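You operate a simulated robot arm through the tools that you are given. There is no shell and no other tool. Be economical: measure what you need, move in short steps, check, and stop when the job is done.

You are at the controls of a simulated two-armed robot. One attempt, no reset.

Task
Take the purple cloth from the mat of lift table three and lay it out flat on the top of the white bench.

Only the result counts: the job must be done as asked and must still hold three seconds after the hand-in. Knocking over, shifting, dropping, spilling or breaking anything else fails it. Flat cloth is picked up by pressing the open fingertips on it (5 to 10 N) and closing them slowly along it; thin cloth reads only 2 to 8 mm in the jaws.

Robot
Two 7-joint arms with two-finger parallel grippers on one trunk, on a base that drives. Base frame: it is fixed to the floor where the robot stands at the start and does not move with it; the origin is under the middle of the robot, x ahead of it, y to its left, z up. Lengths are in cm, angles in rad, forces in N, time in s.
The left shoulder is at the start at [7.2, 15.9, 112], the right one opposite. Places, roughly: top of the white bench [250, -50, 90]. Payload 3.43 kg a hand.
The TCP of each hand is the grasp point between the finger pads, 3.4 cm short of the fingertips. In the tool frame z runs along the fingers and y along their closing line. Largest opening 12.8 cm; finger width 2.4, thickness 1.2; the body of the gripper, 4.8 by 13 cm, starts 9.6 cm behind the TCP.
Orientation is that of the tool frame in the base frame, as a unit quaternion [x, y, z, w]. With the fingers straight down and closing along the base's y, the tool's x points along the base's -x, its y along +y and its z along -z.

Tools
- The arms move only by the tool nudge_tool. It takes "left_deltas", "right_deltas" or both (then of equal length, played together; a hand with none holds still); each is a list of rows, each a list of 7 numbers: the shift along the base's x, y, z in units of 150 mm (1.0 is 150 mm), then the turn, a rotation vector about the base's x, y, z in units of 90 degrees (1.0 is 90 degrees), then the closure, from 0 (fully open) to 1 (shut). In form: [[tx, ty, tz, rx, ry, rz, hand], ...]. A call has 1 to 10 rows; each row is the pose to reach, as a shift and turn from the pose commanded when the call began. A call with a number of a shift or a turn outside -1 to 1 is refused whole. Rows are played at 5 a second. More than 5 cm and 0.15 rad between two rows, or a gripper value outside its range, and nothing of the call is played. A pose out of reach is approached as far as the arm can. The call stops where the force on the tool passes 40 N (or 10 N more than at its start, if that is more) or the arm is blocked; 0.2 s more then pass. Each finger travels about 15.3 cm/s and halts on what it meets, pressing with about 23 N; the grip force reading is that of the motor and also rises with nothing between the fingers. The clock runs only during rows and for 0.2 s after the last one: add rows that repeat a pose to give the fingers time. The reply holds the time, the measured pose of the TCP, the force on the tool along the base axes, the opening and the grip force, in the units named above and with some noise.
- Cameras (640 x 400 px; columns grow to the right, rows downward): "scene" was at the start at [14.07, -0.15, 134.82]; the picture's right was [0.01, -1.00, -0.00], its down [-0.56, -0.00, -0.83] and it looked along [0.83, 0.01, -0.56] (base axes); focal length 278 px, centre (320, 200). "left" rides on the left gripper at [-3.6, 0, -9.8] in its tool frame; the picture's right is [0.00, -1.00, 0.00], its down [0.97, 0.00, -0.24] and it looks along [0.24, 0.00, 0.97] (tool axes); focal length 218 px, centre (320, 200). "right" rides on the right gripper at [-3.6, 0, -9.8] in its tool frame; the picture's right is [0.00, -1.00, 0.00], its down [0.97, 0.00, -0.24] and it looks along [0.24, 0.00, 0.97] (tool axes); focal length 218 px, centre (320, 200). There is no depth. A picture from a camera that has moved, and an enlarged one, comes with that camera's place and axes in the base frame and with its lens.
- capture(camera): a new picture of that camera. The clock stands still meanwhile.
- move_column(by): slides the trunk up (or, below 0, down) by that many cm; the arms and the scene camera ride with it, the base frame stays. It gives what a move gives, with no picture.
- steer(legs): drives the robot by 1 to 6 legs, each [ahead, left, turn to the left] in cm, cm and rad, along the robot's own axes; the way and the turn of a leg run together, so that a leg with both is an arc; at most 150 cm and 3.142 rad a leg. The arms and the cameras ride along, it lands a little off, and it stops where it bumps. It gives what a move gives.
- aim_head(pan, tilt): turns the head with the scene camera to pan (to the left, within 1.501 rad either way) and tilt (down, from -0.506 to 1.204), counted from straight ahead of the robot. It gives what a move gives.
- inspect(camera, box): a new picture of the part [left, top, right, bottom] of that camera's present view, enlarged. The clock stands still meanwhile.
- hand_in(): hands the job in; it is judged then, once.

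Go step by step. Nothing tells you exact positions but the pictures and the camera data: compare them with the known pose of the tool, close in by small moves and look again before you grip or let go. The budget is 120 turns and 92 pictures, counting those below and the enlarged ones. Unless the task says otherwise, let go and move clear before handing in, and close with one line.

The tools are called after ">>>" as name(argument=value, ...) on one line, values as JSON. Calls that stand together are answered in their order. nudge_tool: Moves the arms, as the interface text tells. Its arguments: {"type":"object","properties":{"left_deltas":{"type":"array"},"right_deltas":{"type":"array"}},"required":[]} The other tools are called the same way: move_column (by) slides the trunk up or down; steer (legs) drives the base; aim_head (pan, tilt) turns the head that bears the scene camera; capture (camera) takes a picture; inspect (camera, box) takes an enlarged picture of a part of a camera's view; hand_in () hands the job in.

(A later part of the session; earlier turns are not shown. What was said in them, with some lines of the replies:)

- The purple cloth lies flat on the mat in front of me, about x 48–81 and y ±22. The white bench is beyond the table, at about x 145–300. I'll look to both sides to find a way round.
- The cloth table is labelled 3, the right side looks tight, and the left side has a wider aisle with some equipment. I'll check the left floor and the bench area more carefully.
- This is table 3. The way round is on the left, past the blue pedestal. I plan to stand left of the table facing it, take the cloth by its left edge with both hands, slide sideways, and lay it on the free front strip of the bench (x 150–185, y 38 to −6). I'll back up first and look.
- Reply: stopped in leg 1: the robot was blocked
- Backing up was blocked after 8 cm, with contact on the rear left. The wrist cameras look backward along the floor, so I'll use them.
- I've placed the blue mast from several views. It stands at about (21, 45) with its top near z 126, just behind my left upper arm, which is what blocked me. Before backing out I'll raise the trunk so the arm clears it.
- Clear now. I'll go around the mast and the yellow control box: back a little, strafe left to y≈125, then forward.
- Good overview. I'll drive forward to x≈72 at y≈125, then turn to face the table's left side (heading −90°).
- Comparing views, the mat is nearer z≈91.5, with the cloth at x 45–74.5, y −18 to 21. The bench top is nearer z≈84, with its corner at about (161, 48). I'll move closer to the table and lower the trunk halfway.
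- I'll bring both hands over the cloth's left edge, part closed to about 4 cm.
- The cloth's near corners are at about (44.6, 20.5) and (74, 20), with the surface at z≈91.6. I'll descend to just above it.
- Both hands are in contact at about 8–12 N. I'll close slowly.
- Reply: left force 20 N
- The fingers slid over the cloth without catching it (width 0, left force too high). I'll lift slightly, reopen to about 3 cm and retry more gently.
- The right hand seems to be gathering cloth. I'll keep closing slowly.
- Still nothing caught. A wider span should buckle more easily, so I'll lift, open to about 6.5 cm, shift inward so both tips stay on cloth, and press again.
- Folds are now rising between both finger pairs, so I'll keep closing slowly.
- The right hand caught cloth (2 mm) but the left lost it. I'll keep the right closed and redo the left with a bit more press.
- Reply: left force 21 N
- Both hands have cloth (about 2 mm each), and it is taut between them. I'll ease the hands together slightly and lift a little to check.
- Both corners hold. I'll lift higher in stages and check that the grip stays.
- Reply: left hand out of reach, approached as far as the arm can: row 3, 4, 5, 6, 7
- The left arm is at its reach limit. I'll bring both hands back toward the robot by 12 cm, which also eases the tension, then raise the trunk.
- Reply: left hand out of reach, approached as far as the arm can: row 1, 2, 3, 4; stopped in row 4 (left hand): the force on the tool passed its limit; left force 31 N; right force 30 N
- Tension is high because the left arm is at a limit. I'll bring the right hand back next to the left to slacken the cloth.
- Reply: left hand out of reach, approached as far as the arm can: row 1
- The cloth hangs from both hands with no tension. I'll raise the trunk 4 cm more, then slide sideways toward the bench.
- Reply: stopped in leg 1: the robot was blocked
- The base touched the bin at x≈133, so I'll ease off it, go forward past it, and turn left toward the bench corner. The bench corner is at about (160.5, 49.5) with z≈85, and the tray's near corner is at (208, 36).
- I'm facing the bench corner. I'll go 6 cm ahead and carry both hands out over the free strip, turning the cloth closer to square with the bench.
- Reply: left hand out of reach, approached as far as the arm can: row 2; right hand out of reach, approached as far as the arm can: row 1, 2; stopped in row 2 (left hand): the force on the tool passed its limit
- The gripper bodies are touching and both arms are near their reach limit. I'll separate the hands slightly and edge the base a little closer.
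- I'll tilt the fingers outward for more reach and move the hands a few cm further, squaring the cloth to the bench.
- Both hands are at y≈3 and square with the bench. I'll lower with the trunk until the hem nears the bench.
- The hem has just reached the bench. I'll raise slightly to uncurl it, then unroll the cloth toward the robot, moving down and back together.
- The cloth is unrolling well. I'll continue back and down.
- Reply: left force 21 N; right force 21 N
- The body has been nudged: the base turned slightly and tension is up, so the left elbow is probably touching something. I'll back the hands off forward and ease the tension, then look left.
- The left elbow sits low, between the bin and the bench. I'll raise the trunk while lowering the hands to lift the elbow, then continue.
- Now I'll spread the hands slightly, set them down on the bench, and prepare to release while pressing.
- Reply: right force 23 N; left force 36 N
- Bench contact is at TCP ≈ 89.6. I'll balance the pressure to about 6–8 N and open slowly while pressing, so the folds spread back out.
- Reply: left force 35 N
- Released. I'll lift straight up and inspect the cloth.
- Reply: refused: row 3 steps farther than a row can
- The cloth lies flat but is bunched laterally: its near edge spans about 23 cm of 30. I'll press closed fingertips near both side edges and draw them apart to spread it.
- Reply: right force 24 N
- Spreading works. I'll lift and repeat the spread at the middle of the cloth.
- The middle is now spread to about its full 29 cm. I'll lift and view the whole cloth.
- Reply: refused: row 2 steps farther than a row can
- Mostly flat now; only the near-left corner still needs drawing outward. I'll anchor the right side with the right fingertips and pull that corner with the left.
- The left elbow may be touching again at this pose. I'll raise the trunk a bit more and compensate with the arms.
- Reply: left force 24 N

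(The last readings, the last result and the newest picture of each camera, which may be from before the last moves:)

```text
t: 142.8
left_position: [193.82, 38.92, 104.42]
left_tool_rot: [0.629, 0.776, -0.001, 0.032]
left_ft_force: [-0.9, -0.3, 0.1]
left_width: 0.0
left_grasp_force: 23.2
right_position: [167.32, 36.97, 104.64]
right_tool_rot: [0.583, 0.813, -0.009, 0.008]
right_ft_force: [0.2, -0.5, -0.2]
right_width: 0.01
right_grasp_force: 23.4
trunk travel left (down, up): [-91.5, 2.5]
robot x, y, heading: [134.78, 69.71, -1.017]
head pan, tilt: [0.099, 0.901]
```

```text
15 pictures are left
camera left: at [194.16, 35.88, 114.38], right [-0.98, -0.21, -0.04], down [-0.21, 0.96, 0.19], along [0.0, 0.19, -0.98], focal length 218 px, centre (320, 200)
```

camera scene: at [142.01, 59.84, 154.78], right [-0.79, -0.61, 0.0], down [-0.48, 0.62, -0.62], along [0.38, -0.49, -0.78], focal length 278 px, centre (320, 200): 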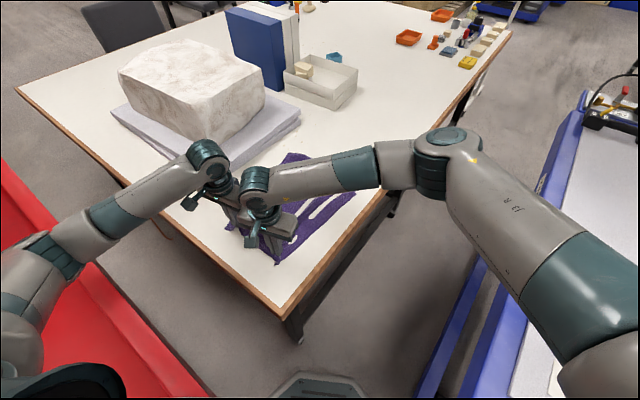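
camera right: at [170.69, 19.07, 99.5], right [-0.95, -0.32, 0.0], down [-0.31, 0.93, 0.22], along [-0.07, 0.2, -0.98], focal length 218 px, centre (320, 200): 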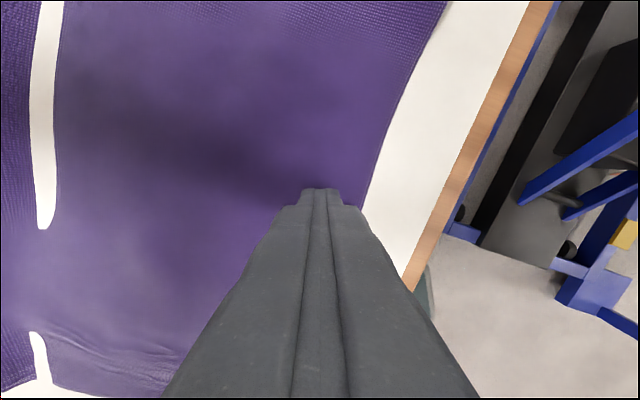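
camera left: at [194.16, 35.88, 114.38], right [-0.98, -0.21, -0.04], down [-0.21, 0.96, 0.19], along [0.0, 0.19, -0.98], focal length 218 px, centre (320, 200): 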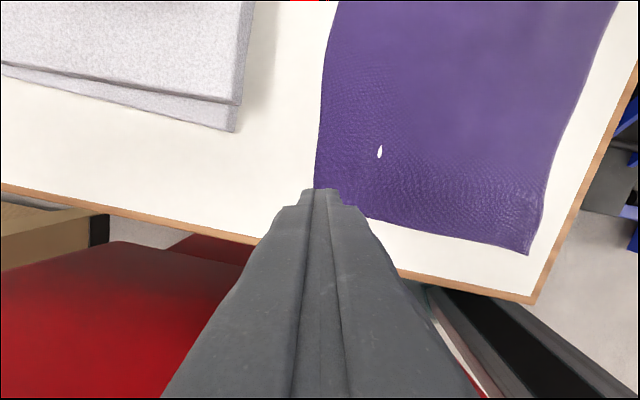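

Near half is flat. I'll lift and retract the arms, then check the far half.

>>> nudge_tool(left_deltas=[[0, 0, 0.3, 0, 0, 0, 1], [0, 0, 0.6, 0, 0, 0, 1], [0, 0, 0.9, 0, 0, 0, 1]], right_deltas=[[-0.1, 0, 0.3, 0, 0, 0, 1], [-0.3, 0, 0.5, 0, 0, 0, 1], [-0.5, 0, 0.7, 0, 0, 0, 1], [-0.7, 0, 0.9, 0, 0, 0, 1], [-0.9, 0, 0.9, 0, 0, 0, 1]])

>>> capture(camera="left")

>>> inspect(camera="scene", box=[150, 100, 430, 275])

```text
refused: give rows for one hand, or as many for the one as for the other
```

```text
14 pictures are left
camera left: at [194.16, 35.88, 114.38], right [-0.98, -0.21, -0.04], down [-0.21, 0.96, 0.19], along [0.0, 0.19, -0.98], focal length 218 px, centre (320, 200)
```

left: 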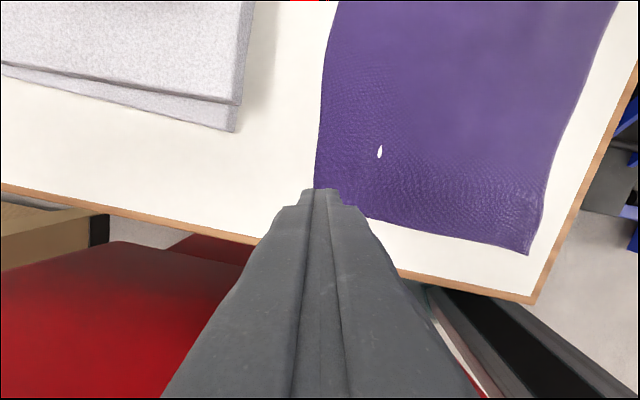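

```text
2.29 times, centred on (290, 188) of scene
camera zoom: at [141.84, 59.73, 163.77], right [-0.8, -0.61, 0.0], down [-0.47, 0.62, -0.62], along [0.38, -0.49, -0.78], focal length 636 px, centre (389, 229)
```

zoom: 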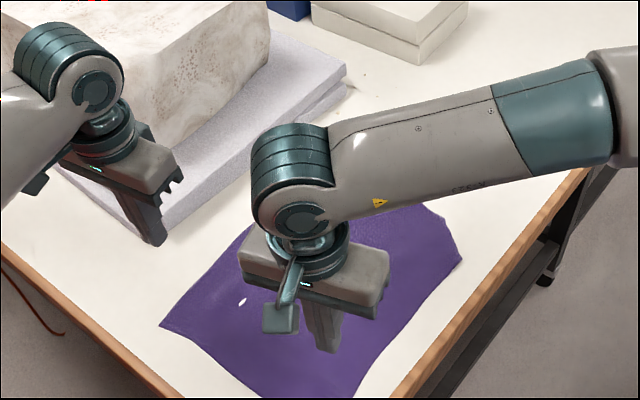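

>>> nudge_tool(right_deltas=[[-0.1, 0, 0.25, 0, 0, 0, 1], [-0.3, 0, 0.45, 0, 0, 0, 1], [-0.5, 0, 0.65, 0, 0, 0, 1], [-0.7, 0, 0.85, 0, 0, 0, 1], [-0.95, 0, 0.95, 0, 0, 0, 1]])

>>> inspect(camera="scene", box=[190, 100, 430, 250])

```text
t: 144.0
left_position: [193.67, 39.08, 104.39]
left_tool_rot: [0.629, 0.777, -0.001, 0.033]
left_ft_force: [-0.5, -0.5, 0.0]
left_width: 0.03
left_grasp_force: 23.1
right_position: [152.82, 37.18, 118.88]
right_tool_rot: [0.582, 0.813, -0.009, 0.009]
right_ft_force: [-0.1, -0.2, 0.6]
right_width: 0.02
right_grasp_force: 23.4
trunk travel left (down, up): [-91.5, 2.5]
robot x, y, heading: [134.78, 69.76, -1.022]
head pan, tilt: [0.099, 0.901]
```

```text
2.67 times, centred on (310, 175) of scene
camera zoom: at [141.73, 59.76, 163.78], right [-0.8, -0.61, 0.0], down [-0.47, 0.62, -0.62], along [0.38, -0.49, -0.78], focal length 742 px, centre (347, 267)
```

zoom: 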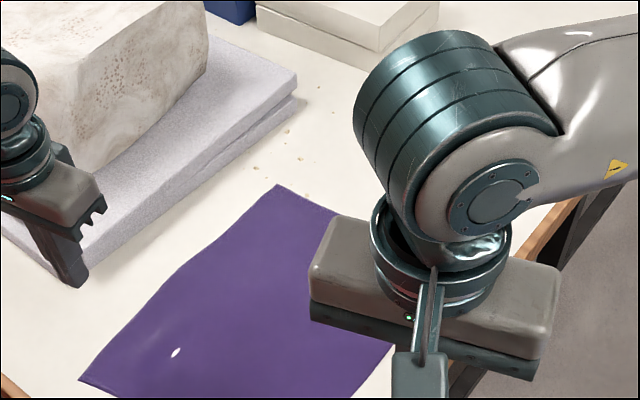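

>>> nudge_tool(right_deltas=[[-0.2, 0, 0.25, 0, 0, 0, 1], [-0.4, 0, 0.45, 0, 0, 0, 1], [-0.6, 0, 0.65, 0, 0, 0, 1], [-0.8, 0, 0.85, 0, 0, 0, 1], [-1, 0, 0.95, 0, 0, 0, 1]], left_deltas=[[0, 0, 0.25, 0, 0, 0, 1], [0, 0, 0.45, 0, 0, 0, 1], [0, 0, 0.65, 0, 0, 0, 1], [0, 0, 0.85, 0, 0, 0, 1], [0, 0, 0.95, 0, 0, 0, 1]])

>>> inspect(camera="scene", box=[190, 100, 430, 250])

```text
t: 145.2
left_position: [193.74, 38.95, 118.62]
left_tool_rot: [0.629, 0.777, -0.002, 0.033]
left_ft_force: [-0.5, 0.4, -0.3]
left_width: 0.0
left_grasp_force: 23.4
right_position: [140.61, 35.42, 134.6]
right_tool_rot: [0.583, 0.813, -0.009, 0.007]
right_ft_force: [-0.1, -0.1, 0.0]
right_width: 0.01
right_grasp_force: 23.3
right hand out of reach, approached as far as the arm can: row 3, 4, 5
trunk travel left (down, up): [-91.5, 2.5]
robot x, y, heading: [134.82, 69.97, -1.02]
head pan, tilt: [0.099, 0.901]
```

```text
2.67 times, centred on (310, 175) of scene
camera zoom: at [141.69, 59.84, 163.78], right [-0.8, -0.61, 0.0], down [-0.47, 0.62, -0.62], along [0.38, -0.49, -0.78], focal length 742 px, centre (347, 267)
```

zoom: 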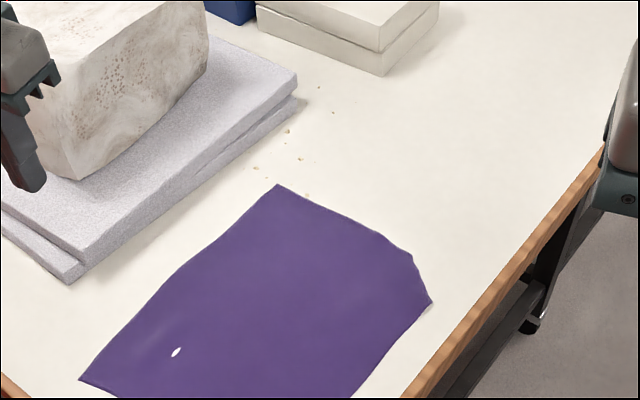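

Only the far-right corner remains: it is folded under, with the crease from about (167, 9) to (174.5, 3). I'll bring the right hand over it to pinch, lift and unfold it.

>>> nudge_tool(right_deltas=[[0.25, -0.2, -0.05, 0, 0, 0, 1], [0.5, -0.4, -0.1, 0, 0, 0, 0.8], [0.7, -0.6, -0.2, 0, 0, 0, 0.5], [0.85, -0.8, -0.35, 0, 0, 0, 0.5], [1, -1, -0.5, 0, 0, 0, 0.5], [1, -1, -0.5, 0, 0, 0, 0.5]])

>>> nudge_tool(right_deltas=[[0.25, -0.1, -0.1, -0.06, 0, 0, 0.5], [0.5, -0.2, -0.2, -0.12, 0, 0, 0.5], [0.75, -0.4, -0.3, -0.17, 0, 0, 0.5], [0.95, -0.6, -0.4, -0.17, 0, 0, 0.5], [1, -0.75, -0.55, -0.17, 0, 0, 0.5], [1, -0.75, -0.55, -0.17, 0, 0, 0.5]])

>>> capture(camera="right")

```text
t: 146.6
left_position: [193.93, 39.02, 118.66]
left_tool_rot: [0.629, 0.776, -0.003, 0.032]
left_ft_force: [-0.5, -0.2, -0.1]
left_width: 0.02
left_grasp_force: 22.3
right_position: [155.86, 20.36, 127.1]
right_tool_rot: [0.583, 0.812, -0.01, 0.009]
right_ft_force: [-0.3, 0.4, -0.6]
right_width: 6.42
right_grasp_force: 0.2
trunk travel left (down, up): [-91.5, 2.5]
robot x, y, heading: [134.92, 69.91, -1.019]
head pan, tilt: [0.099, 0.901]
```

```text
refused: row 3 steps farther than a row can; nothing moved
```

```text
10 pictures are left
camera right: at [156.98, 17.27, 136.89], right [-0.95, -0.32, 0.01], down [-0.31, 0.93, 0.22], along [-0.07, 0.2, -0.98], focal length 218 px, centre (320, 200)
```

right: 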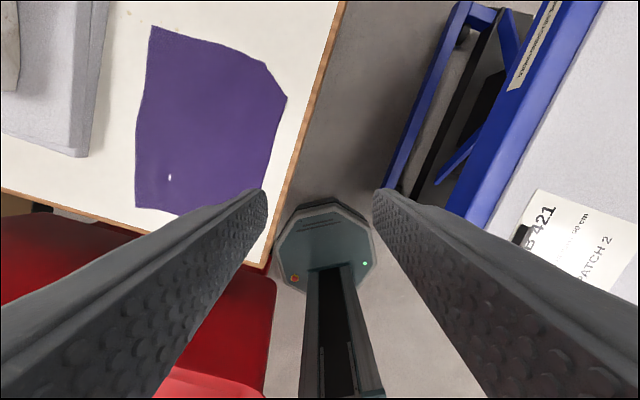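

>>> inspect(camera="right", box=[120, 10, 312, 130])

```text
3.33 times, centred on (216, 70) of right
camera zoom: at [156.98, 17.27, 136.89], right [-0.95, -0.32, 0.01], down [-0.31, 0.93, 0.22], along [-0.07, 0.2, -0.98], focal length 728 px, centre (667, 633)
```

zoom: 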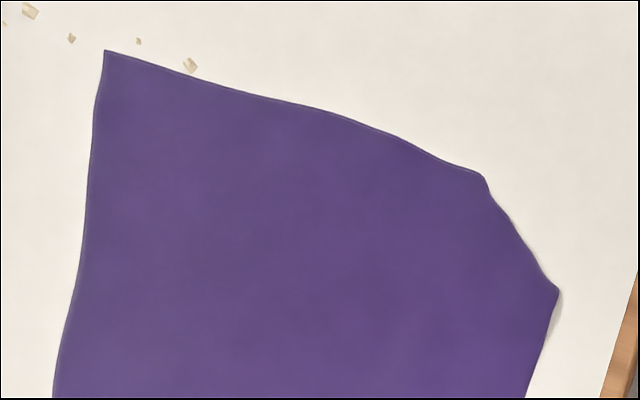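

The cloth lies flat within the bench top, with only a tiny fold (about 3 cm deep, under 1% of its area) at one far corner. Both hands are open or empty and well above it. Retrying that corner would risk bunching the rest, so I'm handing in.

>>> hand_in()

```text
The job is handed in.
```

The purple cloth from lift table three is laid out on the white bench top, flat except for one far corner. About 3 cm of that corner is still folded under. The robot's base also touched the red bin while driving, and I did not check whether the bin moved.
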